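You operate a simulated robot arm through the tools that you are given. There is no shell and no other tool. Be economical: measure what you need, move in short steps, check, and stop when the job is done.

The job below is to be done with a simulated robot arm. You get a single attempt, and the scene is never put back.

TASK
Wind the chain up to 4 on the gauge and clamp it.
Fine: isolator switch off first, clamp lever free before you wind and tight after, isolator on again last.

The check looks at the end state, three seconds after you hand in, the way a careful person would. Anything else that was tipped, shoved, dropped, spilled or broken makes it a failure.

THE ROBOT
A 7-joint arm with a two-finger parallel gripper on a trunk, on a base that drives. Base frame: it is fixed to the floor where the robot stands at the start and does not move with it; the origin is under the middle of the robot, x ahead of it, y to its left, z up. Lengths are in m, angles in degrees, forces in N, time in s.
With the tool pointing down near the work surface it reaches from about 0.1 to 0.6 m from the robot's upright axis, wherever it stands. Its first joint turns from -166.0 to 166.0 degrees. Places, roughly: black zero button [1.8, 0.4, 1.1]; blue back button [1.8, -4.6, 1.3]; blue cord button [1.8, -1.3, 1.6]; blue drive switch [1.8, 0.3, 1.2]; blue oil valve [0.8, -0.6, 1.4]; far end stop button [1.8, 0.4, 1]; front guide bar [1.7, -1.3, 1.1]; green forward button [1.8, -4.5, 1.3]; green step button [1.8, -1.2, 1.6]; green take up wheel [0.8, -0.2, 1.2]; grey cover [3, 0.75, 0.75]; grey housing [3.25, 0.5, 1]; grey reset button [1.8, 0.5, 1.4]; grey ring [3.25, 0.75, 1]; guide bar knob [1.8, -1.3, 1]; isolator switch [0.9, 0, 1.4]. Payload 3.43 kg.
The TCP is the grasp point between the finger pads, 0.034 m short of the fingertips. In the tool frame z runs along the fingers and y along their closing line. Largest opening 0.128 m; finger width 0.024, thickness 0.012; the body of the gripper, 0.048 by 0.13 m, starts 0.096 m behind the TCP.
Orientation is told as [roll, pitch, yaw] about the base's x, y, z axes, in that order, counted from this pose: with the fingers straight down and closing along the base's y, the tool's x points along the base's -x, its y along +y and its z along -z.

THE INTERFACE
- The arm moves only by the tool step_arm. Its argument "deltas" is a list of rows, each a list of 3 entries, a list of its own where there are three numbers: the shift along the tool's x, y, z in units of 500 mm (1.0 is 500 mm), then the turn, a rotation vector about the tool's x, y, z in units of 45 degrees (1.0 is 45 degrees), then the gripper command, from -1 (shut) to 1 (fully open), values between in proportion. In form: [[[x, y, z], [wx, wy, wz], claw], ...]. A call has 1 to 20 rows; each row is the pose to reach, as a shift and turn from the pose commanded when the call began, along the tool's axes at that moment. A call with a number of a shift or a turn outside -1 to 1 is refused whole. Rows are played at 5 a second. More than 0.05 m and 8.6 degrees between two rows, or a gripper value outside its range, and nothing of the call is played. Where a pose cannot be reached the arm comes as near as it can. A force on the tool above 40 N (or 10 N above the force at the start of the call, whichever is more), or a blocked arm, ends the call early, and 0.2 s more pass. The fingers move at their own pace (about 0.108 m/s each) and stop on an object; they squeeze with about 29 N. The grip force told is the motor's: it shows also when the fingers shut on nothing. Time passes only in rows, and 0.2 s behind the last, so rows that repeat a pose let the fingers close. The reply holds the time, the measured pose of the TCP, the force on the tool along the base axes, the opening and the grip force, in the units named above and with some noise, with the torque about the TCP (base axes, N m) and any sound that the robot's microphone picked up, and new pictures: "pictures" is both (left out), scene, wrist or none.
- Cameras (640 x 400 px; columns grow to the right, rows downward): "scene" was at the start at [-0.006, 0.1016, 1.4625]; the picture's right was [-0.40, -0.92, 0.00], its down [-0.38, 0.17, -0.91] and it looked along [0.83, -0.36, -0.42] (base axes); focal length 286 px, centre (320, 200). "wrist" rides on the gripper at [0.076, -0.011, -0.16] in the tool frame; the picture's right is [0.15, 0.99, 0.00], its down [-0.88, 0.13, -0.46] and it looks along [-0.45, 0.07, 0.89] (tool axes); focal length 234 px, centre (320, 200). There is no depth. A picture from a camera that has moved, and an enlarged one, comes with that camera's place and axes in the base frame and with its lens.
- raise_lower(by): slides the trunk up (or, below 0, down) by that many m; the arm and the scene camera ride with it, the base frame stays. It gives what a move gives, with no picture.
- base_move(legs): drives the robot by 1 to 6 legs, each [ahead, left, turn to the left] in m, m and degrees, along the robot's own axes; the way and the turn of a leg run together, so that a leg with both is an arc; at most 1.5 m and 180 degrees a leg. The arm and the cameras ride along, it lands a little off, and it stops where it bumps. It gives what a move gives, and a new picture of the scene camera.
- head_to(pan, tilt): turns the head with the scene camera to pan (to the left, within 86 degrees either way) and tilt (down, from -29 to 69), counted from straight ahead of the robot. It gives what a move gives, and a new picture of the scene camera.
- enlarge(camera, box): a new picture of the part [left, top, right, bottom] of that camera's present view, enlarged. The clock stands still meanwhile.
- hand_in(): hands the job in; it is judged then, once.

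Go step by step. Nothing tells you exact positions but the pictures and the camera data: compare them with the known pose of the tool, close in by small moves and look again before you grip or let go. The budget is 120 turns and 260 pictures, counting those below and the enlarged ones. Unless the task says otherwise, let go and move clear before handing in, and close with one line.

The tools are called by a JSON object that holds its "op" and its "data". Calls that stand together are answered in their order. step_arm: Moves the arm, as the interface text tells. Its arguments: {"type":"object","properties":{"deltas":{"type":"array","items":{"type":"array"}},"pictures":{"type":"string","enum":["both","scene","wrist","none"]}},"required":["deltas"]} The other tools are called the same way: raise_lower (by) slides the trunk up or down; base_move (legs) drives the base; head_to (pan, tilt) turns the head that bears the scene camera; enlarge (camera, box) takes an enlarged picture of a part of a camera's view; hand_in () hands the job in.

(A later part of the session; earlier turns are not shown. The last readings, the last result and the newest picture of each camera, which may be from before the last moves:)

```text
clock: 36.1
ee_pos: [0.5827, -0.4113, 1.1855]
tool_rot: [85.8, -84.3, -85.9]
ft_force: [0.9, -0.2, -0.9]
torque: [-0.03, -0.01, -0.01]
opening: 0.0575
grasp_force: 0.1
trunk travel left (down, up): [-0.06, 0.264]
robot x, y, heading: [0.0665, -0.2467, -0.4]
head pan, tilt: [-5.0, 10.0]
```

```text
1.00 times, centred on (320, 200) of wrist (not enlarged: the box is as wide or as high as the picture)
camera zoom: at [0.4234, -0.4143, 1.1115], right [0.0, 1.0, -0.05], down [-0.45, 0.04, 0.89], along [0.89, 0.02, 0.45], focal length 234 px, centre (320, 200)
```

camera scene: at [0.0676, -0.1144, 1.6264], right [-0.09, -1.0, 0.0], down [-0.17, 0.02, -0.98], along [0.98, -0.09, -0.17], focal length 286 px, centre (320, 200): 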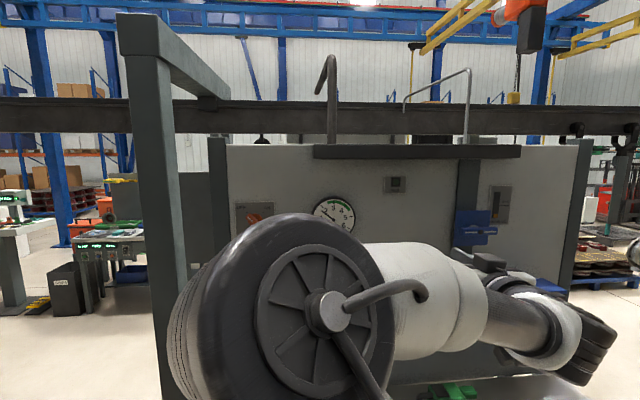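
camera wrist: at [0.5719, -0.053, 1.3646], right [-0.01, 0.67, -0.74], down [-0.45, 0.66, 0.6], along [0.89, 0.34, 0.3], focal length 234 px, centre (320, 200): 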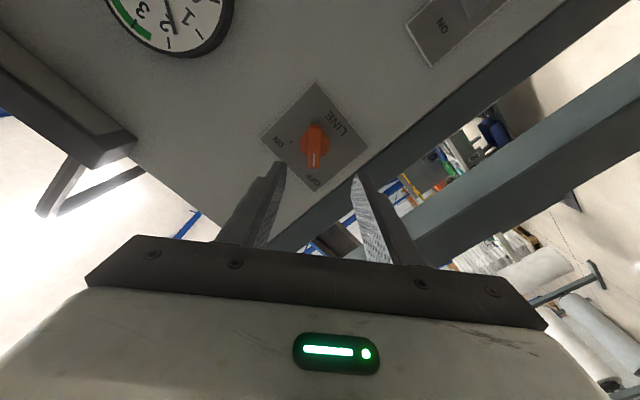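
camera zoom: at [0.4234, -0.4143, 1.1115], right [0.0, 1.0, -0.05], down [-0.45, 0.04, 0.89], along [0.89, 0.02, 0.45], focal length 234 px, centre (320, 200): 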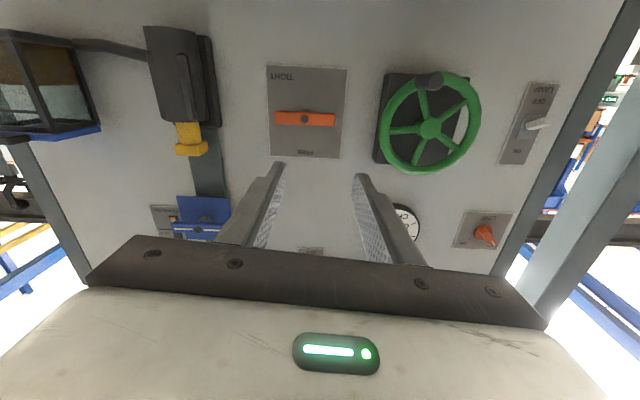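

{"op": "enlarge", "data": {"camera": "wrist", "box": [240, 50, 400, 170]}}

{"op": "enlarge", "data": {"camera": "wrist", "box": [360, 50, 520, 190]}}

```text
3.33 times, centred on (320, 110) of wrist
camera zoom: at [0.4234, -0.4143, 1.1115], right [0.0, 1.0, -0.05], down [-0.45, 0.04, 0.89], along [0.89, 0.02, 0.45], focal length 781 px, centre (320, 500)
```

zoom: 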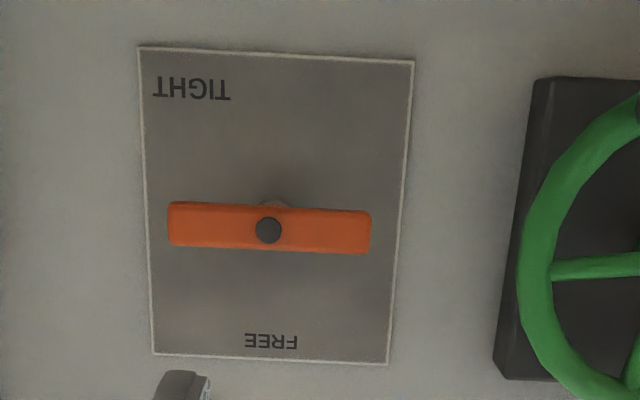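

```text
2.86 times, centred on (440, 120) of wrist
camera zoom: at [0.4234, -0.4143, 1.1115], right [0.0, 1.0, -0.05], down [-0.45, 0.04, 0.89], along [0.89, 0.02, 0.45], focal length 669 px, centre (-23, 429)
```

zoom: 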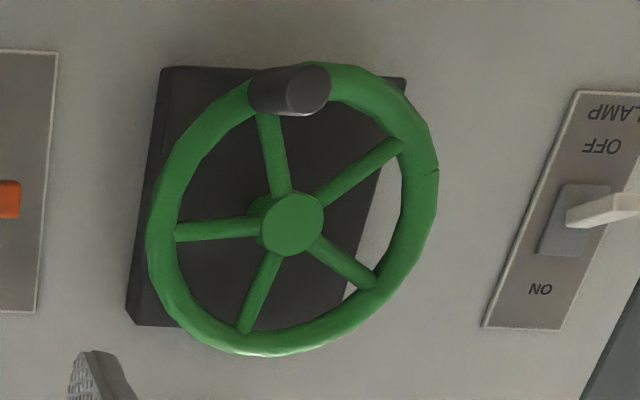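

The clamp is a symmetric orange bar, pivot about [0.87,-0.441,1.175], 0.11 m long; horizontal now (TIGHT), vertical should be FREE. I roll the gripper +90° so the fingers close above and below the bar.

{"op": "step_arm", "data": {"deltas": [[[0, 0, 0], [0, 0, 0.17], -0.1], [[0, 0, 0], [0, 0, 0.34], -0.1], [[0, 0, 0], [0, 0, 0.51], -0.1], [[0, 0, 0], [0, 0, 0.68], -0.1], [[0, 0, 0], [0, 0, 0.84], -0.1], [[0, 0, 0], [0, 0, 1.0], -0.1]], "pictures": "none"}}

{"op": "step_arm", "data": {"deltas": [[[0, 0, 0], [0, 0, 0.17], -0.1], [[0, 0, 0], [0, 0, 0.34], -0.1], [[0, 0, 0], [0, 0, 0.51], -0.1], [[0, 0, 0], [0, 0, 0.68], -0.1], [[0, 0, 0], [0, 0, 0.84], -0.1], [[0, 0, 0], [0, 0, 1.0], -0.1]]}}

```text
clock: 37.5
ee_pos: [0.5822, -0.4125, 1.185]
tool_rot: [89.5, -39.2, -89.7]
ft_force: [0.3, 0.4, -0.4]
torque: [0.0, 0.01, -0.01]
opening: 0.0574
grasp_force: 0.1
trunk travel left (down, up): [-0.06, 0.264]
robot x, y, heading: [0.0627, -0.2436, -0.2]
head pan, tilt: [-5.0, 10.0]
```

```text
clock: 38.9
ee_pos: [0.5831, -0.4127, 1.1855]
tool_rot: [89.6, 5.8, -90.1]
ft_force: [0.3, -0.7, 0.0]
torque: [0.01, -0.02, 0.0]
opening: 0.0575
grasp_force: 0.0
trunk travel left (down, up): [-0.06, 0.264]
robot x, y, heading: [0.0644, -0.2451, -0.3]
head pan, tilt: [-5.0, 10.0]
camera scene: at [0.0677, -0.1143, 1.3964], right [-0.09, -1.0, 0.0], down [-0.17, 0.02, -0.98], along [0.98, -0.09, -0.17], focal length 286 px, centre (320, 200)
camera wrist: at [0.4237, -0.3346, 1.1848], right [0.01, 0.05, 1.0], down [-0.46, -0.89, 0.04], along [0.89, -0.46, 0.01], focal length 234 px, centre (320, 200)
```

scene: 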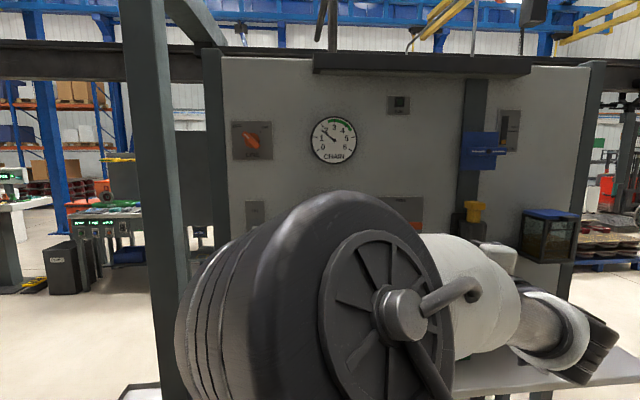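
wrist: 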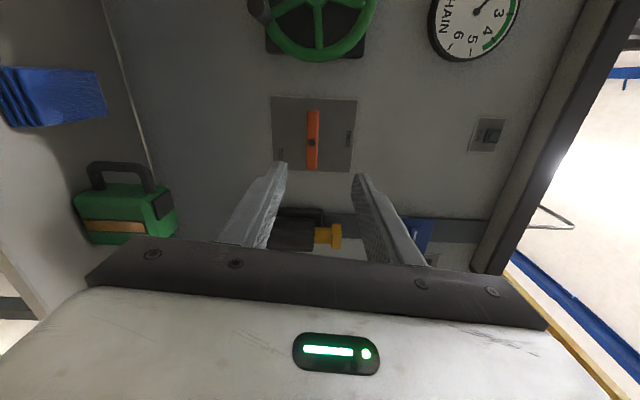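

The bar lies between and along the fingers. I shift to the pivot's line, then drive ahead 0.2 m.

{"op": "step_arm", "data": {"deltas": [[[-0.03, -0.01, 0], [0, 0, -0.06], -0.1], [[-0.058, -0.021, 0], [0, 0, -0.12], -0.1]], "pictures": "none"}}

{"op": "base_move", "data": {"legs": [[0.19, 0, 0]]}}

{"op": "enlarge", "data": {"camera": "wrist", "box": [0, 0, 640, 400]}}

```text
clock: 39.5
ee_pos: [0.5834, -0.4412, 1.1731]
tool_rot: [89.6, 0.3, -89.9]
ft_force: [-0.2, 0.3, -0.2]
torque: [-0.01, -0.02, -0.03]
opening: 0.0577
grasp_force: 0.1
trunk travel left (down, up): [-0.06, 0.264]
robot x, y, heading: [0.0657, -0.2475, -0.3]
head pan, tilt: [-5.0, 10.0]
```

```text
clock: 41.0
ee_pos: [0.7705, -0.4439, 1.172]
tool_rot: [89.6, 0.3, -90.2]
ft_force: [0.5, 0.1, 0.6]
torque: [0.02, 0.01, 0.0]
opening: 0.0578
grasp_force: 0.1
trunk travel left (down, up): [-0.06, 0.264]
robot x, y, heading: [0.2532, -0.2447, -0.3]
head pan, tilt: [-5.0, 10.0]
camera scene: at [0.2564, -0.1158, 1.3964], right [-0.1, -1.0, 0.0], down [-0.17, 0.02, -0.98], along [0.98, -0.09, -0.17], focal length 286 px, centre (320, 200)
```

scene: 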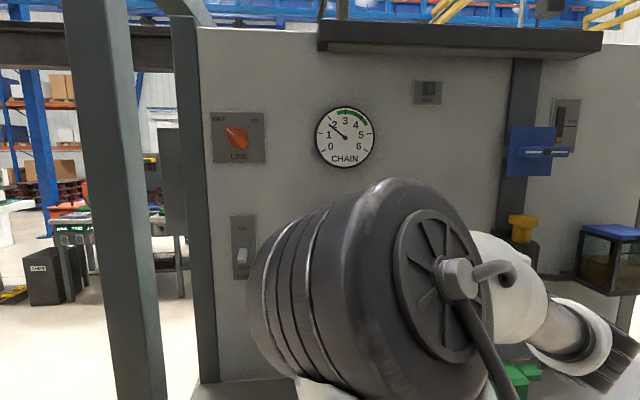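

```text
1.00 times, centred on (320, 200) of wrist (not enlarged: the box is as wide or as high as the picture)
camera zoom: at [0.6123, -0.3666, 1.1641], right [0.01, 0.14, 0.99], down [-0.46, -0.88, 0.13], along [0.89, -0.45, 0.06], focal length 234 px, centre (320, 200)
```

zoom: 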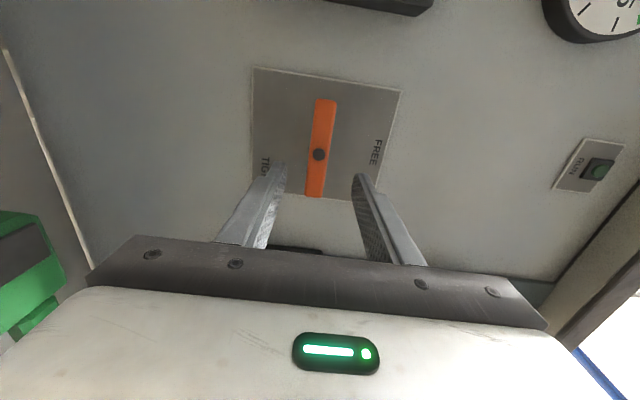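

{"op": "step_arm", "data": {"deltas": [[[0, 0, 0.05], [0, 0, 0], -0.1], [[0, 0, 0.1], [0, 0, 0], -0.1], [[0, 0, 0.13], [0, 0, 0], -0.1], [[0, 0, 0.15], [0, 0, 0], -0.1], [[0, 0, 0.165], [0, 0, 0], -0.1]], "pictures": "wrist"}}

```text
clock: 42.2
ee_pos: [0.8551, -0.4432, 1.1717]
tool_rot: [89.6, 0.3, -90.1]
ft_force: [0.4, -0.3, 0.1]
torque: [-0.01, 0.0, -0.03]
opening: 0.0576
grasp_force: 0.2
trunk travel left (down, up): [-0.06, 0.264]
robot x, y, heading: [0.2552, -0.2446, -0.5]
head pan, tilt: [-5.0, 10.0]
camera wrist: at [0.6956, -0.366, 1.1633], right [0.01, 0.14, 0.99], down [-0.46, -0.88, 0.13], along [0.89, -0.45, 0.06], focal length 234 px, centre (320, 200)
```

wrist: 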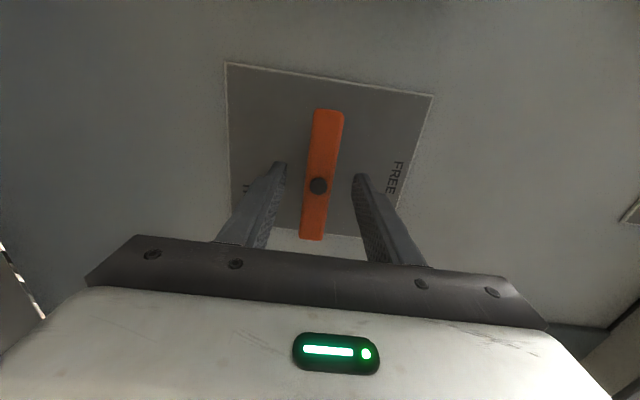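

{"op": "step_arm", "data": {"deltas": [[[0, 0, 0], [0, 0, 0], -0.5], [[0, 0, 0], [0, 0, 0], -1], [[0, 0, 0], [0, 0, 0], -1], [[0, 0, 0], [0, 0, 0], -1]], "pictures": "wrist"}}

```text
clock: 43.2
ee_pos: [0.8544, -0.4434, 1.1696]
tool_rot: [89.4, 0.2, -90.2]
ft_force: [-3.0, 0.7, -11.8]
torque: [-1.16, -0.51, -0.14]
opening: 0.0215
grasp_force: 45.5
trunk travel left (down, up): [-0.06, 0.264]
robot x, y, heading: [0.2543, -0.2482, -0.5]
head pan, tilt: [-5.0, 10.0]
camera wrist: at [0.6955, -0.366, 1.1622], right [0.01, 0.14, 0.99], down [-0.46, -0.88, 0.13], along [0.89, -0.45, 0.06], focal length 234 px, centre (320, 200)
```

wrist: 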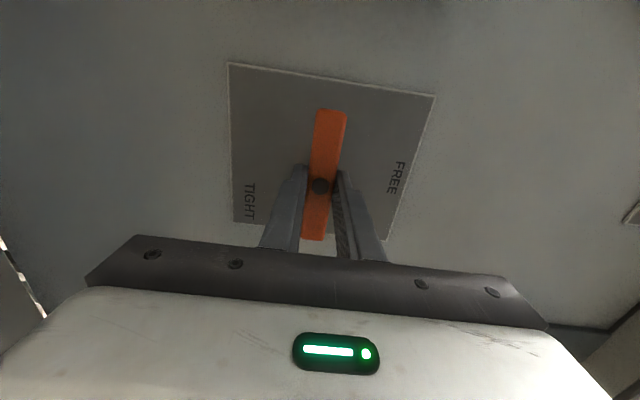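

Gripped the bar (21 mm). Turn CCW (right end up, toward FREE) by 45° first.

{"op": "step_arm", "data": {"deltas": [[[0, -0.003, 0], [0, 0, -0.17], -1], [[0, -0.003, 0], [0, 0, -0.34], -1], [[0, -0.003, 0], [0, 0, -0.51], -1], [[0, -0.003, 0], [0, 0, -0.68], -1], [[0, -0.003, 0], [0, 0, -0.84], -1], [[0, -0.003, 0], [0, 0, -1], -1]], "pictures": "wrist"}}

```text
clock: 44.6
ee_pos: [0.8538, -0.4415, 1.172]
tool_rot: [89.8, -45.1, -89.9]
ft_force: [4.7, 6.2, 12.7]
torque: [0.13, 0.02, 0.83]
opening: 0.0212
grasp_force: 45.4
trunk travel left (down, up): [-0.06, 0.264]
robot x, y, heading: [0.2527, -0.2465, -0.4]
head pan, tilt: [-5.0, 10.0]
camera wrist: at [0.6951, -0.3958, 1.1128], right [0.0, 0.8, 0.6], down [-0.45, -0.53, 0.72], along [0.89, -0.27, 0.36], focal length 234 px, centre (320, 200)
```

wrist: 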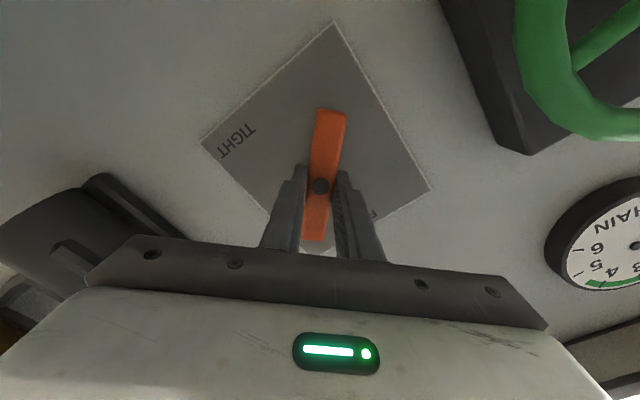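

It turns freely. Continue to vertical.

{"op": "step_arm", "data": {"deltas": [[[0, 0, 0], [0, 0, -0.17], -1], [[0, 0, 0], [0, 0, -0.34], -1], [[0, 0, 0], [0, 0, -0.51], -1], [[0, 0, 0], [0, 0, -0.68], -1], [[0, 0, 0], [0, 0, -0.84], -1], [[0, 0, 0], [0, 0, -1], -1]], "pictures": "wrist"}}

```text
clock: 46.0
ee_pos: [0.8532, -0.4394, 1.1699]
tool_rot: [-8.2, -89.7, 8.7]
ft_force: [2.9, 24.3, 16.1]
torque: [0.11, 1.0, -0.12]
opening: 0.0218
grasp_force: 44.9
trunk travel left (down, up): [-0.06, 0.264]
robot x, y, heading: [0.2528, -0.246, -0.2]
head pan, tilt: [-5.0, 10.0]
camera wrist: at [0.6948, -0.451, 1.0974], right [-0.01, 0.99, -0.15], down [-0.45, 0.13, 0.88], along [0.89, 0.07, 0.45], focal length 234 px, centre (320, 200)
```

wrist: 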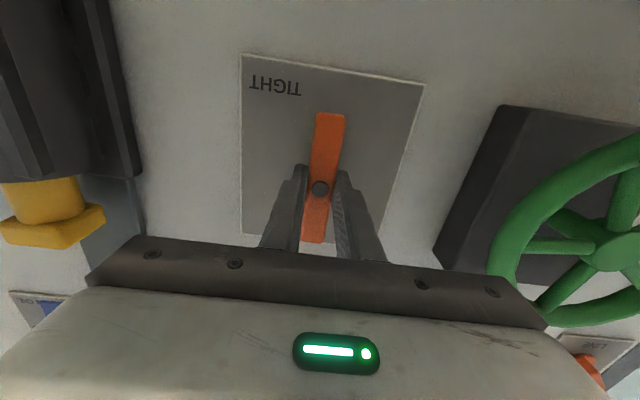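

The bar is vertical with FREE. Release, retract and shift left to the wheel.

{"op": "step_arm", "data": {"deltas": [[[0, 0, 0], [0, 0, 0], -0.1], [[0, 0, 0], [0, 0, 0], -0.1], [[0, 0, -0.08], [0, 0, 0], -0.1], [[0, 0, -0.16], [0, 0, 0], -0.1], [[0, 0, -0.24], [0, 0, 0], -0.1]], "pictures": "none"}}

{"op": "base_move", "data": {"legs": [[-0.12, 0, 0], [0, 0.19, 0]]}}

{"op": "enlarge", "data": {"camera": "wrist", "box": [0, 0, 640, 400]}}

```text
clock: 47.2
ee_pos: [0.7311, -0.4438, 1.17]
tool_rot: [37.1, -89.5, -37.3]
ft_force: [0.1, 0.5, -0.1]
torque: [0.01, -0.01, 0.0]
opening: 0.0578
grasp_force: 0.0
trunk travel left (down, up): [-0.06, 0.264]
robot x, y, heading: [0.2553, -0.2471, -0.3]
head pan, tilt: [-5.0, 10.0]
```

```text
clock: 50.5
ee_pos: [0.614, -0.251, 1.1681]
tool_rot: [33.9, -89.5, -34.2]
ft_force: [-0.1, 0.0, -0.5]
torque: [0.02, -0.01, -0.01]
opening: 0.0575
grasp_force: 0.0
trunk travel left (down, up): [-0.06, 0.264]
robot x, y, heading: [0.1386, -0.0527, -0.7]
head pan, tilt: [-5.0, 10.0]
camera scene: at [0.1399, 0.0776, 1.3964], right [-0.1, -1.0, 0.0], down [-0.17, 0.02, -0.98], along [0.98, -0.1, -0.17], focal length 286 px, centre (320, 200)
```

scene: 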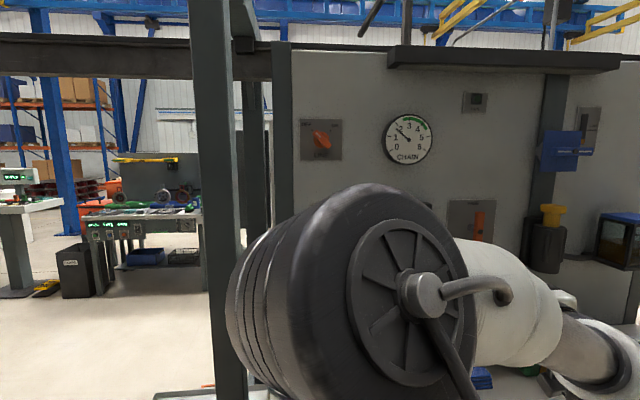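

```text
1.00 times, centred on (320, 200) of wrist (not enlarged: the box is as wide or as high as the picture)
camera zoom: at [0.4544, -0.2603, 1.0951], right [0.0, 0.99, -0.14], down [-0.45, 0.13, 0.88], along [0.89, 0.06, 0.44], focal length 234 px, centre (320, 200)
```

zoom: 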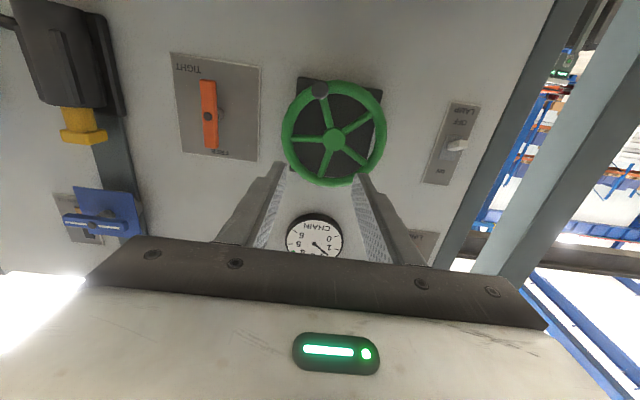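

{"op": "enlarge", "data": {"camera": "wrist", "box": [250, 60, 410, 200]}}

{"op": "enlarge", "data": {"camera": "scene", "box": [340, 90, 500, 190]}}

```text
2.86 times, centred on (330, 130) of wrist
camera zoom: at [0.4544, -0.2603, 1.0951], right [0.0, 0.99, -0.14], down [-0.45, 0.13, 0.88], along [0.89, 0.06, 0.44], focal length 669 px, centre (291, 400)
```

zoom: 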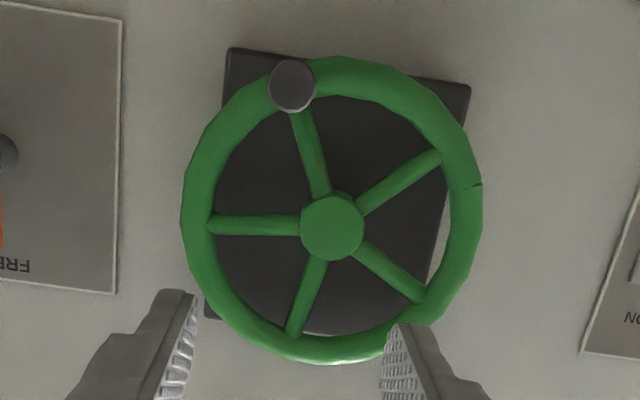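

```text
4.00 times, centred on (420, 140) of scene
camera zoom: at [0.1399, 0.0776, 1.3964], right [-0.1, -1.0, 0.0], down [-0.17, 0.02, -0.98], along [0.98, -0.1, -0.17], focal length 1145 px, centre (-80, 440)
```

zoom: 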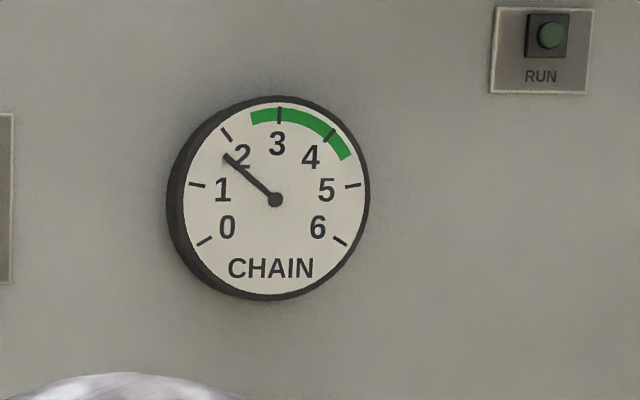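

Handle tip is at about [0.772,-0.259,1.104], hub [0.83,-0.226,1.173], radius ≈0.077; the gauge reads ≈1.8. I line up with the handle and drive ahead.

{"op": "step_arm", "data": {"deltas": [[[0.06, -0.008, 0], [0, 0, 0], -0.1], [[0.128, -0.016, 0], [0, 0, 0], -0.1]], "pictures": "none"}}

{"op": "base_move", "data": {"legs": [[0.1, 0, 0.7]]}}

{"op": "enlarge", "data": {"camera": "wrist", "box": [0, 0, 640, 400]}}

```text
clock: 51.1
ee_pos: [0.6118, -0.2583, 1.1042]
tool_rot: [38.1, -89.6, -38.6]
ft_force: [-0.3, -0.7, 0.8]
torque: [0.02, 0.0, 0.01]
opening: 0.0575
grasp_force: 0.0
trunk travel left (down, up): [-0.06, 0.264]
robot x, y, heading: [0.1363, -0.0535, -0.6]
head pan, tilt: [-5.0, 10.0]
```

```text
clock: 52.3
ee_pos: [0.7157, -0.2532, 1.1031]
tool_rot: [35.7, -89.5, -35.1]
ft_force: [-0.1, 0.0, 0.3]
torque: [0.0, -0.05, -0.01]
opening: 0.0575
grasp_force: 0.0
trunk travel left (down, up): [-0.06, 0.264]
robot x, y, heading: [0.2333, -0.0508, 0.1]
head pan, tilt: [-5.0, 10.0]
camera scene: at [0.2386, 0.0772, 1.3964], right [-0.09, -1.0, 0.0], down [-0.17, 0.01, -0.98], along [0.98, -0.08, -0.17], focal length 286 px, centre (320, 200)
```

scene: 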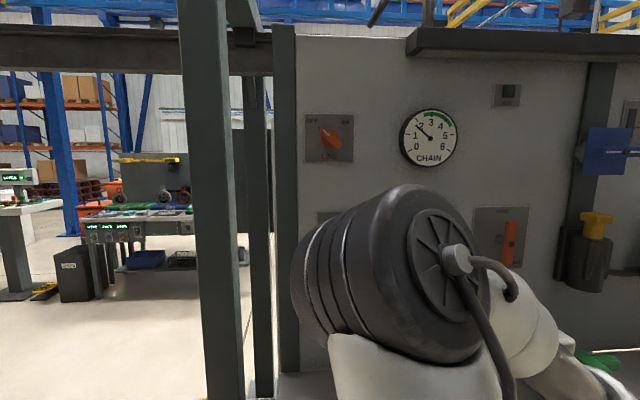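

```text
1.00 times, centred on (320, 200) of wrist (not enlarged: the box is as wide or as high as the picture)
camera zoom: at [0.5567, -0.2639, 1.0302], right [-0.01, 0.99, -0.14], down [-0.45, 0.12, 0.88], along [0.89, 0.07, 0.44], focal length 234 px, centre (320, 200)
```

zoom: 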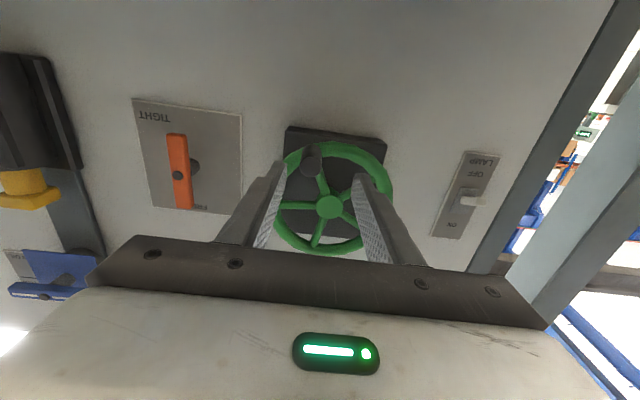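

{"op": "step_arm", "data": {"deltas": [[[0.002, -0.016, 0], [0, 0, 0], -0.1], [[0.002, -0.016, 0.06], [0, 0, 0], -0.1], [[0.002, -0.016, 0.1], [0, 0, 0], -0.1], [[0.002, -0.016, 0.122], [0, 0, 0], -0.1]], "pictures": "wrist"}}

```text
clock: 53.3
ee_pos: [0.7762, -0.2605, 1.1016]
tool_rot: [35.2, -89.5, -34.7]
ft_force: [-0.4, 0.5, 0.0]
torque: [0.01, -0.01, 0.01]
opening: 0.0574
grasp_force: 0.0
trunk travel left (down, up): [-0.06, 0.264]
robot x, y, heading: [0.2388, -0.0525, 0.4]
head pan, tilt: [-5.0, 10.0]
camera wrist: at [0.6176, -0.2712, 1.0292], right [-0.01, 0.99, -0.14], down [-0.45, 0.12, 0.88], along [0.89, 0.07, 0.45], focal length 234 px, centre (320, 200)
```

wrist: 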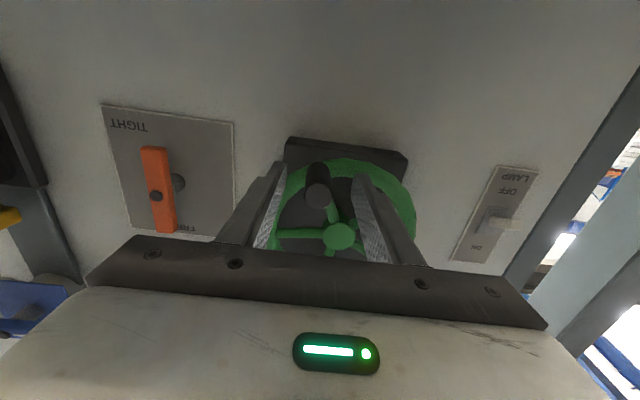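

The handle is between the fingers. Close on it.

{"op": "step_arm", "data": {"deltas": [[[0, 0, 0], [0, 0, 0], -0.5], [[0, 0, 0], [0, 0, 0], -1], [[0, 0, 0], [0, 0, 0], -1], [[0, 0, 0], [0, 0, 0], -1]]}}

{"op": "enlarge", "data": {"camera": "wrist", "box": [240, 100, 440, 260]}}

```text
clock: 54.3
ee_pos: [0.7759, -0.2606, 1.1022]
tool_rot: [31.3, -89.4, -30.9]
ft_force: [1.1, 1.8, -1.7]
torque: [-0.21, 0.1, -1.91]
opening: 0.0213
grasp_force: 45.2
trunk travel left (down, up): [-0.06, 0.264]
robot x, y, heading: [0.2352, -0.0562, 0.2]
head pan, tilt: [-5.0, 10.0]
camera scene: at [0.239, 0.0774, 1.3964], right [-0.09, -1.0, 0.0], down [-0.17, 0.01, -0.98], along [0.98, -0.08, -0.17], focal length 286 px, centre (320, 200)
camera wrist: at [0.6175, -0.2711, 1.0289], right [-0.01, 0.99, -0.14], down [-0.45, 0.12, 0.88], along [0.89, 0.07, 0.44], focal length 234 px, centre (320, 200)
```

scene: 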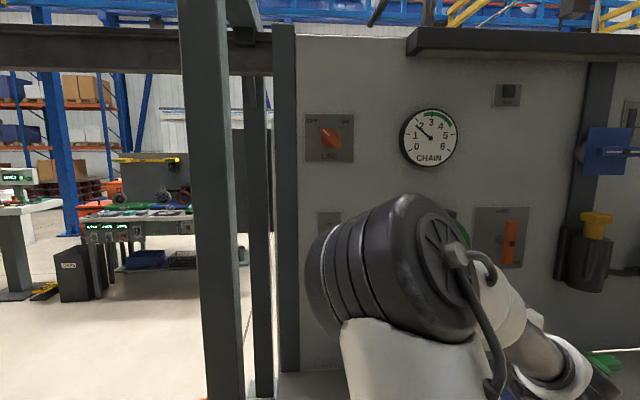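
wrist: 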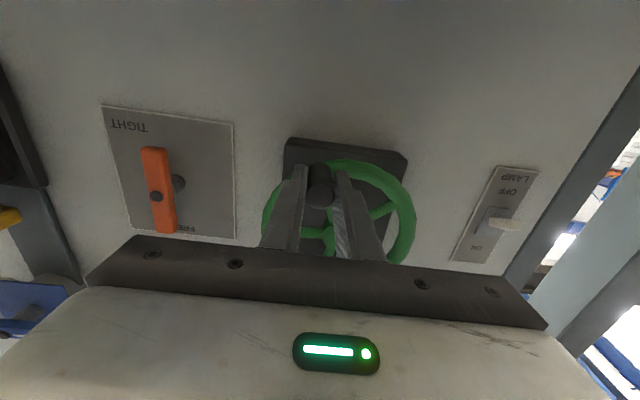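

```text
2.50 times, centred on (340, 180) of wrist
camera zoom: at [0.6175, -0.2711, 1.0289], right [-0.01, 0.99, -0.14], down [-0.45, 0.12, 0.88], along [0.89, 0.07, 0.44], focal length 585 px, centre (270, 250)
```

zoom: 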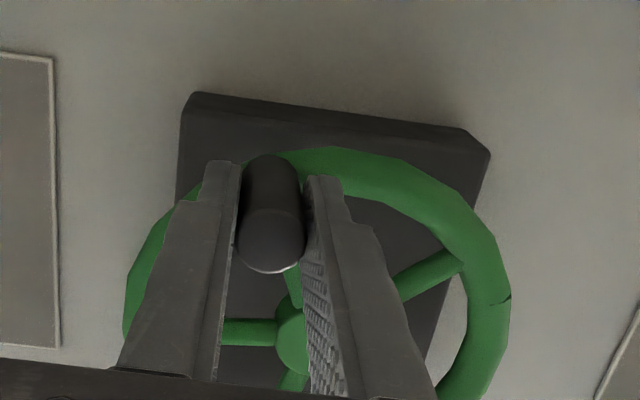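

Handle gripped. Test a 40° clockwise turn (handle moving left along the bottom) and watch the gauge.

{"op": "step_arm", "data": {"deltas": [[[0.0073, 0.0193, 0], [0, 0, 0], -1], [[0.0122, 0.0405, 0], [0, 0, 0], -1], [[0.0141, 0.0622, 0], [0, 0, 0], -1], [[0.013, 0.084, 0], [0, 0, 0], -1], [[0.0095, 0.1027, 0], [0, 0, 0], -1]], "pictures": "wrist"}}

{"op": "enlarge", "data": {"camera": "scene", "box": [380, 90, 480, 180]}}

```text
clock: 55.5
ee_pos: [0.7771, -0.2085, 1.0986]
tool_rot: [37.5, -89.5, -37.1]
ft_force: [-3.6, -2.5, -0.3]
torque: [0.09, 0.82, -1.81]
opening: 0.0211
grasp_force: 44.9
trunk travel left (down, up): [-0.06, 0.264]
robot x, y, heading: [0.2408, -0.0539, 0.3]
head pan, tilt: [-5.0, 10.0]
camera wrist: at [0.6175, -0.2195, 1.0236], right [-0.01, 0.99, -0.14], down [-0.45, 0.12, 0.88], along [0.89, 0.07, 0.45], focal length 234 px, centre (320, 200)
```

wrist: 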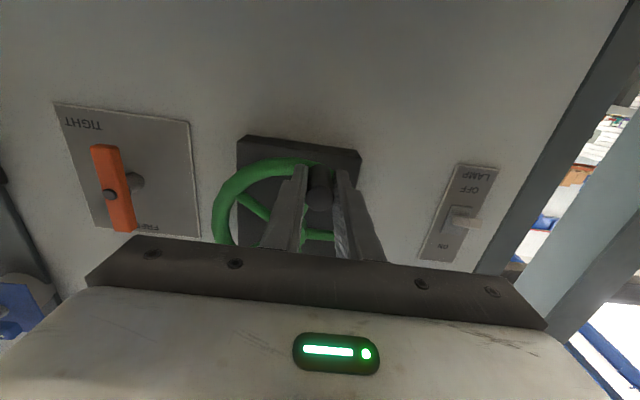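

```text
4.44 times, centred on (430, 135) of scene
camera zoom: at [0.2384, 0.077, 1.3965], right [-0.09, -1.0, 0.0], down [-0.17, 0.01, -0.98], along [0.98, -0.08, -0.17], focal length 1272 px, centre (-169, 489)
```

zoom: 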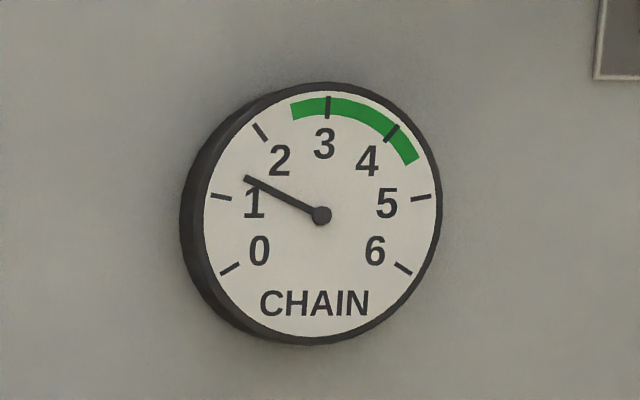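

Clockwise lowers the gauge (≈1.4 now), about 1 unit per 100°. So wind counter-clockwise: 114° first.

{"op": "step_arm", "data": {"deltas": [[[0.0041, -0.0255, 0], [0, 0, 0], -1], [[0.004, -0.0513, 0], [0, 0, 0], -1], [[-0.0003, -0.0768, 0], [0, 0, 0], -1], [[-0.0089, -0.1012, 0], [0, 0, 0], -1], [[-0.0213, -0.1238, 0], [0, 0, 0], -1], [[-0.0373, -0.1441, 0], [0, 0, 0], -1], [[-0.0564, -0.1615, 0], [0, 0, 0], -1], [[-0.0781, -0.1755, 0], [0, 0, 0], -1], [[-0.1019, -0.1857, 0], [0, 0, 0], -1], [[-0.127, -0.1918, 0], [0, 0, 0], -1], [[-0.1527, -0.1937, 0], [0, 0, 0], -1], [[-0.1784, -0.1914, 0], [0, 0, 0], -1]]}}

{"op": "enlarge", "data": {"camera": "scene", "box": [380, 90, 480, 180]}}

```text
clock: 58.1
ee_pos: [0.7772, -0.3039, 1.1867]
tool_rot: [26.4, -89.5, -25.9]
ft_force: [-6.2, 11.2, -10.2]
torque: [-0.43, -0.73, -1.69]
opening: 0.0219
grasp_force: 45.0
trunk travel left (down, up): [-0.06, 0.264]
robot x, y, heading: [0.2367, -0.0528, 0.1]
head pan, tilt: [-5.0, 10.0]
camera scene: at [0.2386, 0.0783, 1.3962], right [-0.08, -1.0, 0.0], down [-0.17, 0.01, -0.98], along [0.98, -0.08, -0.17], focal length 286 px, centre (320, 200)
camera wrist: at [0.6189, -0.3154, 1.1137], right [-0.01, 0.99, -0.14], down [-0.45, 0.12, 0.88], along [0.89, 0.07, 0.44], focal length 234 px, centre (320, 200)
```

scene: 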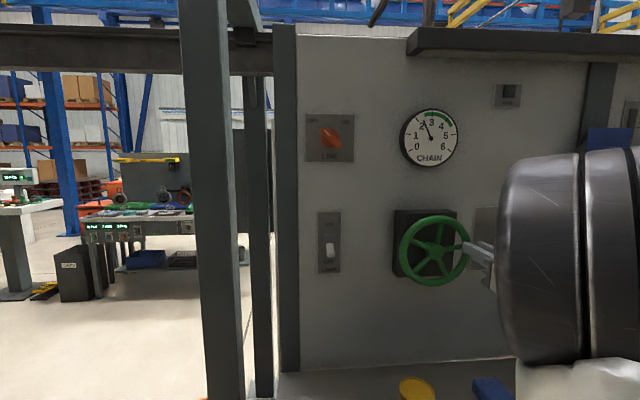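
wrist: 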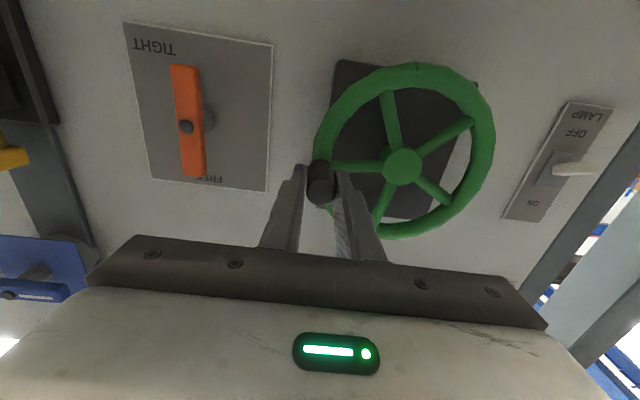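

```text
4.44 times, centred on (430, 135) of scene
camera zoom: at [0.2386, 0.0783, 1.3962], right [-0.08, -1.0, 0.0], down [-0.17, 0.01, -0.98], along [0.98, -0.08, -0.17], focal length 1272 px, centre (-169, 489)
```

zoom: 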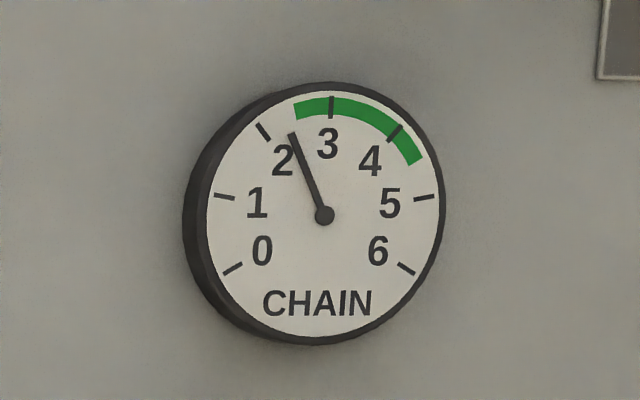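

Gauge ≈2.4, rising about 1 unit per 103°. Continue 120° counter-clockwise over the top.

{"op": "step_arm", "data": {"deltas": [[[-0.0263, 0.007, 0], [0, 0, 0], -1], [[-0.0509, 0.0185, 0], [0, 0, 0], -1], [[-0.0732, 0.0341, 0], [0, 0, 0], -1], [[-0.0924, 0.0533, 0], [0, 0, 0], -1], [[-0.108, 0.0756, 0], [0, 0, 0], -1], [[-0.1195, 0.1003, 0], [0, 0, 0], -1], [[-0.1265, 0.1265, 0], [0, 0, 0], -1], [[-0.1289, 0.1536, 0], [0, 0, 0], -1], [[-0.1265, 0.1807, 0], [0, 0, 0], -1], [[-0.1195, 0.207, 0], [0, 0, 0], -1], [[-0.108, 0.2316, 0], [0, 0, 0], -1], [[-0.0924, 0.2539, 0], [0, 0, 0], -1]]}}

{"op": "enlarge", "data": {"camera": "scene", "box": [380, 90, 480, 180]}}

```text
clock: 60.7
ee_pos: [0.7765, -0.177, 1.2337]
tool_rot: [33.6, -89.4, -33.4]
ft_force: [0.4, -6.5, -2.4]
torque: [-0.21, -0.63, -1.86]
opening: 0.0218
grasp_force: 44.6
trunk travel left (down, up): [-0.06, 0.264]
robot x, y, heading: [0.2364, -0.0563, -0.0]
head pan, tilt: [-5.0, 10.0]
camera scene: at [0.2388, 0.0765, 1.3964], right [-0.09, -1.0, 0.0], down [-0.17, 0.02, -0.98], along [0.98, -0.08, -0.17], focal length 286 px, centre (320, 200)
camera wrist: at [0.6183, -0.1886, 1.1606], right [-0.01, 0.99, -0.14], down [-0.45, 0.12, 0.89], along [0.89, 0.07, 0.44], focal length 234 px, centre (320, 200)
```

scene: 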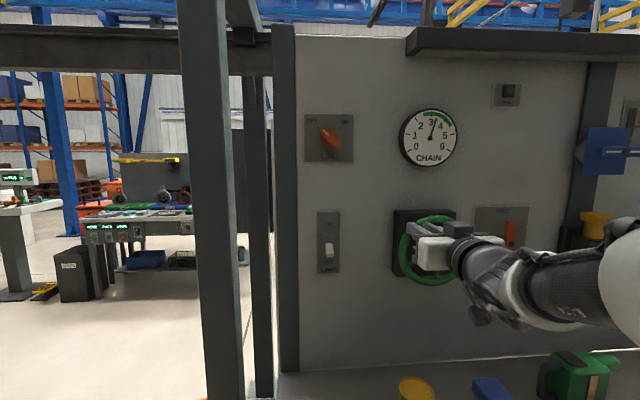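
wrist: 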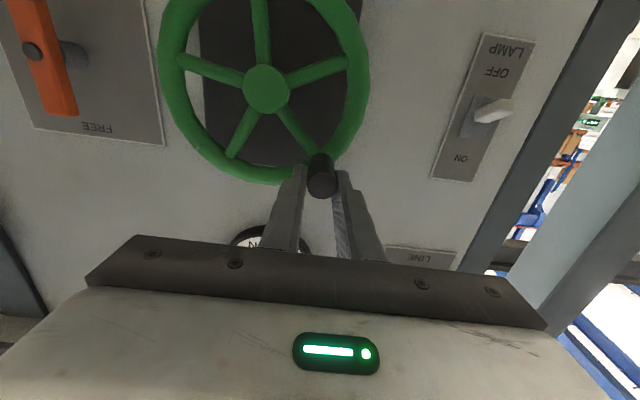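

```text
4.44 times, centred on (430, 135) of scene
camera zoom: at [0.2388, 0.0765, 1.3964], right [-0.09, -1.0, 0.0], down [-0.17, 0.02, -0.98], along [0.98, -0.08, -0.17], focal length 1272 px, centre (-169, 489)
```

zoom: 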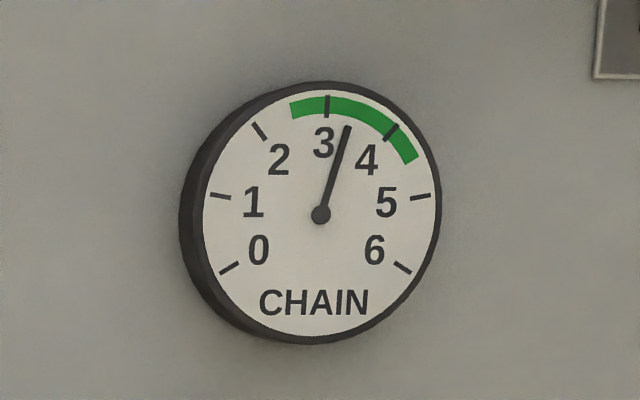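

Gauge ≈3.4. Another 60°, then read again.

{"op": "step_arm", "data": {"deltas": [[[0.0192, 0.0192, 0], [0, 0, 0], -1], [[0.0415, 0.0348, 0], [0, 0, 0], -1], [[0.0661, 0.0463, 0], [0, 0, 0], -1], [[0.0924, 0.0534, 0], [0, 0, 0], -1], [[0.1195, 0.0557, 0], [0, 0, 0], -1], [[0.1466, 0.0534, 0], [0, 0, 0], -1], [[0.1466, 0.0534, 0], [0, 0, 0], -1]], "pictures": "wrist"}}

{"op": "enlarge", "data": {"camera": "scene", "box": [395, 100, 465, 170]}}

```text
clock: 62.3
ee_pos: [0.7773, -0.1514, 1.1602]
tool_rot: [31.5, -89.6, -31.0]
ft_force: [-0.5, 0.3, -0.1]
torque: [-0.07, -0.02, 0.02]
opening: 0.0
grasp_force: 33.0
trunk travel left (down, up): [-0.06, 0.264]
robot x, y, heading: [0.2365, -0.052, 0.1]
head pan, tilt: [-5.0, 10.0]
camera wrist: at [0.6174, -0.1618, 1.0868], right [-0.01, 0.99, -0.14], down [-0.45, 0.12, 0.88], along [0.89, 0.07, 0.44], focal length 234 px, centre (320, 200)
```

wrist: 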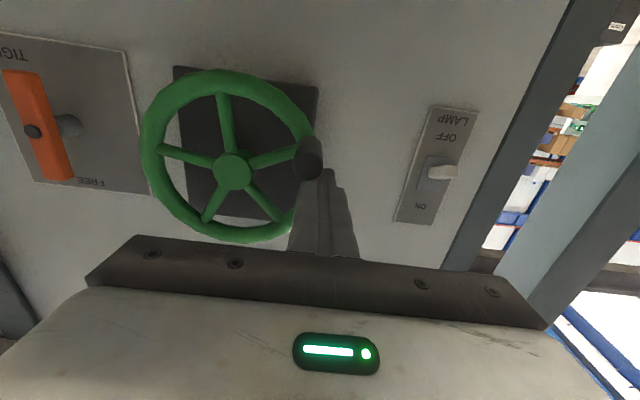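

```text
5.71 times, centred on (430, 135) of scene
camera zoom: at [0.2387, 0.0777, 1.3965], right [-0.08, -1.0, 0.0], down [-0.17, 0.01, -0.99], along [0.98, -0.08, -0.17], focal length 1636 px, centre (-309, 571)
```

zoom: 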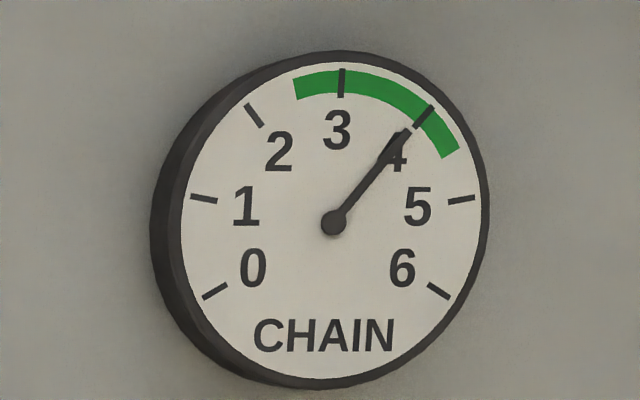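

The fingers slipped off the handle at the end, but the gauge shows just about 4 (≈3.96). I retract straight back and re-read to see whether it holds.

{"op": "step_arm", "data": {"deltas": [[[-0.004, 0, -0.04], [0, 0, 0], -1], [[-0.004, 0, -0.1], [0, 0, 0], -1], [[-0.004, 0, -0.18], [0, 0, 0], -0.1], [[-0.004, 0, -0.24], [0, 0, 0], -0.1]], "pictures": "wrist"}}

{"op": "enlarge", "data": {"camera": "scene", "box": [395, 100, 465, 170]}}

```text
clock: 63.5
ee_pos: [0.6865, -0.1666, 1.1377]
tool_rot: [29.4, -83.6, -28.5]
ft_force: [-0.5, -0.2, 0.4]
torque: [-0.01, -0.02, 0.01]
opening: 0.0577
grasp_force: 0.0
out of reach, approached as far as the arm can: row 3, 4
trunk travel left (down, up): [-0.06, 0.264]
robot x, y, heading: [0.233, -0.0552, 0.0]
head pan, tilt: [-5.0, 10.0]
stopped in row 4: the arm was blocked; the commanded pose is now the measured one
camera wrist: at [0.5216, -0.1772, 1.0785], right [-0.03, 1.0, -0.09], down [-0.37, 0.08, 0.93], along [0.93, 0.06, 0.37], focal length 234 px, centre (320, 200)
```

wrist: 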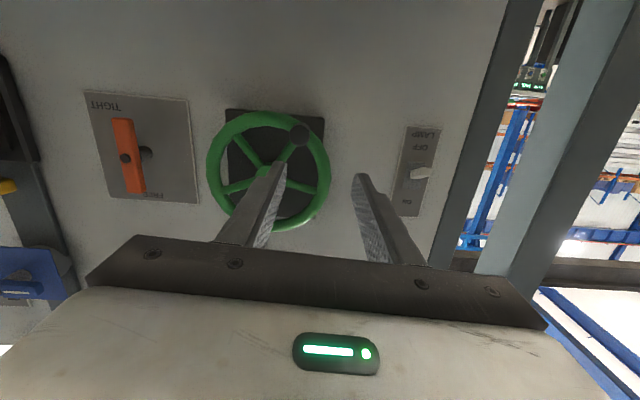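

```text
5.71 times, centred on (430, 135) of scene
camera zoom: at [0.2051, 0.0726, 1.459], right [-0.21, -0.98, 0.0], down [0.55, -0.12, -0.82], along [0.81, -0.17, 0.57], focal length 1636 px, centre (-309, 571)
```

zoom: 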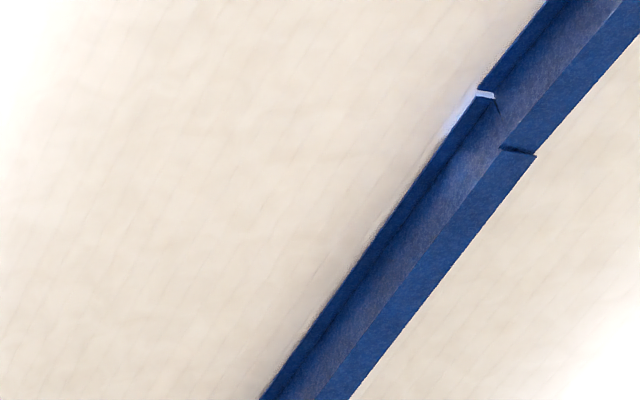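

The arm was cramped and the torso leaned back, so the gauge left the view. I back the base and extend the arm to straighten, then read the gauge.

{"op": "base_move", "data": {"legs": [[-0.12, 0, 0]]}}

{"op": "step_arm", "data": {"deltas": [[[0, 0, 0.05], [0, -0.05, 0], -0.1], [[0, 0, 0.1], [0, -0.1, 0], -0.1], [[0, 0, 0.14], [0, -0.14, 0], -0.1]]}}

```text
clock: 64.7
ee_pos: [0.5691, -0.1681, 1.1353]
tool_rot: [29.7, -83.3, -28.8]
ft_force: [0.6, -0.1, 0.4]
torque: [0.01, 0.02, 0.01]
opening: 0.0575
grasp_force: 0.1
trunk travel left (down, up): [-0.06, 0.264]
robot x, y, heading: [0.1153, -0.0546, 0.2]
head pan, tilt: [-5.0, 10.0]
camera scene: at [0.0875, 0.0726, 1.4589], right [-0.21, -0.98, 0.0], down [0.55, -0.12, -0.83], along [0.81, -0.17, 0.56], focal length 286 px, centre (320, 200)
```

scene: 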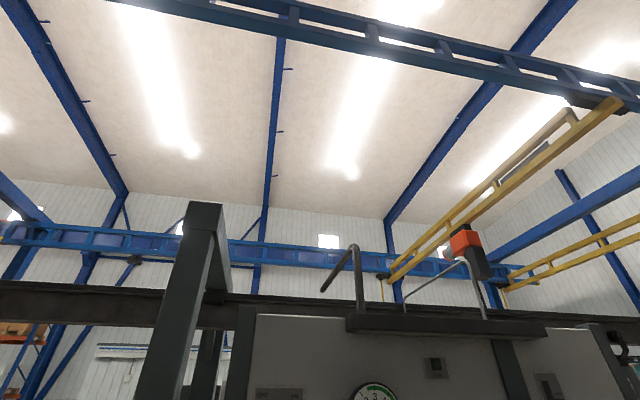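

```text
clock: 65.5
ee_pos: [0.6388, -0.1663, 1.1288]
tool_rot: [98.1, -86.5, -97.4]
ft_force: [0.3, 0.3, -0.4]
torque: [-0.04, 0.04, 0.02]
opening: 0.0576
grasp_force: 0.0
trunk travel left (down, up): [-0.06, 0.264]
robot x, y, heading: [0.1173, -0.052, 0.2]
head pan, tilt: [-5.0, 10.0]
camera scene: at [0.1208, 0.077, 1.3971], right [-0.09, -1.0, 0.0], down [-0.17, 0.01, -0.99], along [0.98, -0.08, -0.17], focal length 286 px, centre (320, 200)
camera wrist: at [0.4804, -0.1733, 1.0522], right [-0.01, 1.0, -0.09], down [-0.46, 0.07, 0.88], along [0.89, 0.05, 0.46], focal length 234 px, centre (320, 200)
```

scene: 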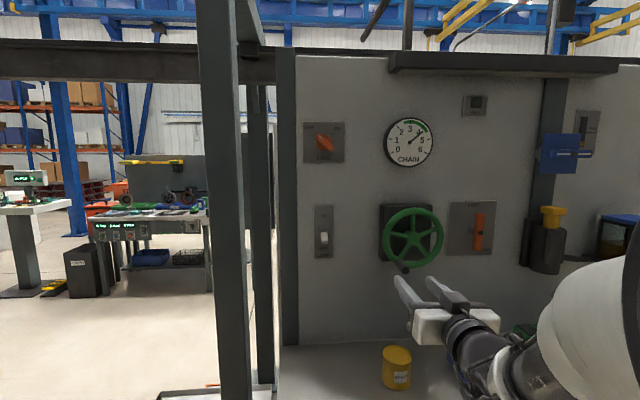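
wrist: 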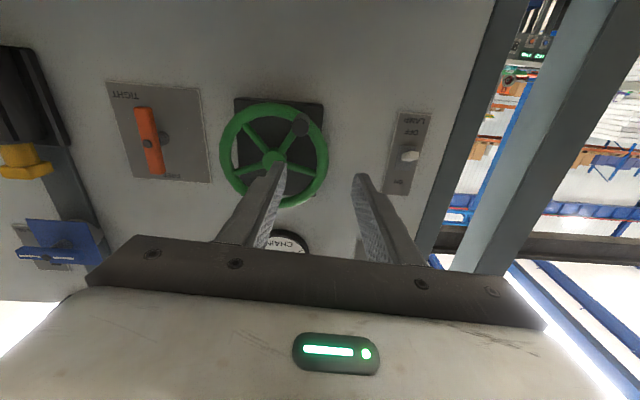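

{"op": "enlarge", "data": {"camera": "scene", "box": [375, 108, 445, 178]}}

{"op": "enlarge", "data": {"camera": "wrist", "box": [200, 80, 340, 220]}}

```text
5.71 times, centred on (410, 143) of scene
camera zoom: at [0.1208, 0.077, 1.3971], right [-0.09, -1.0, 0.0], down [-0.17, 0.01, -0.99], along [0.98, -0.08, -0.17], focal length 1636 px, centre (-194, 526)
```

zoom: 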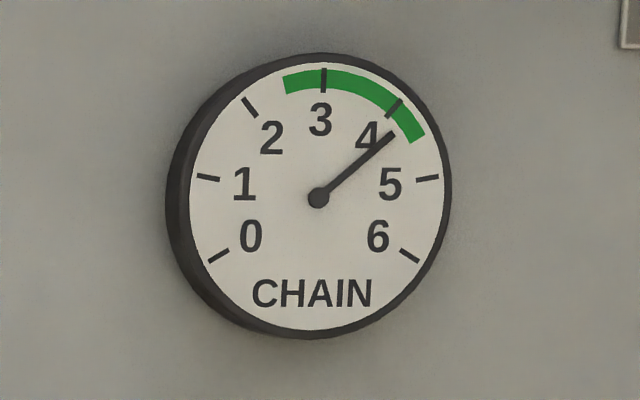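

```text
2.86 times, centred on (270, 150) of wrist
camera zoom: at [0.4804, -0.1733, 1.0522], right [-0.01, 1.0, -0.09], down [-0.46, 0.07, 0.88], along [0.89, 0.05, 0.46], focal length 669 px, centre (463, 343)
```

zoom: 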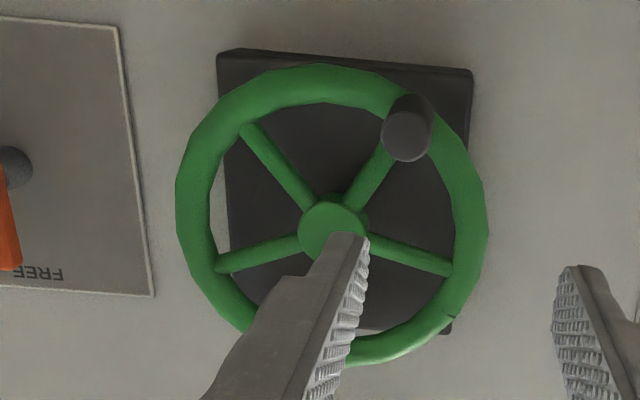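

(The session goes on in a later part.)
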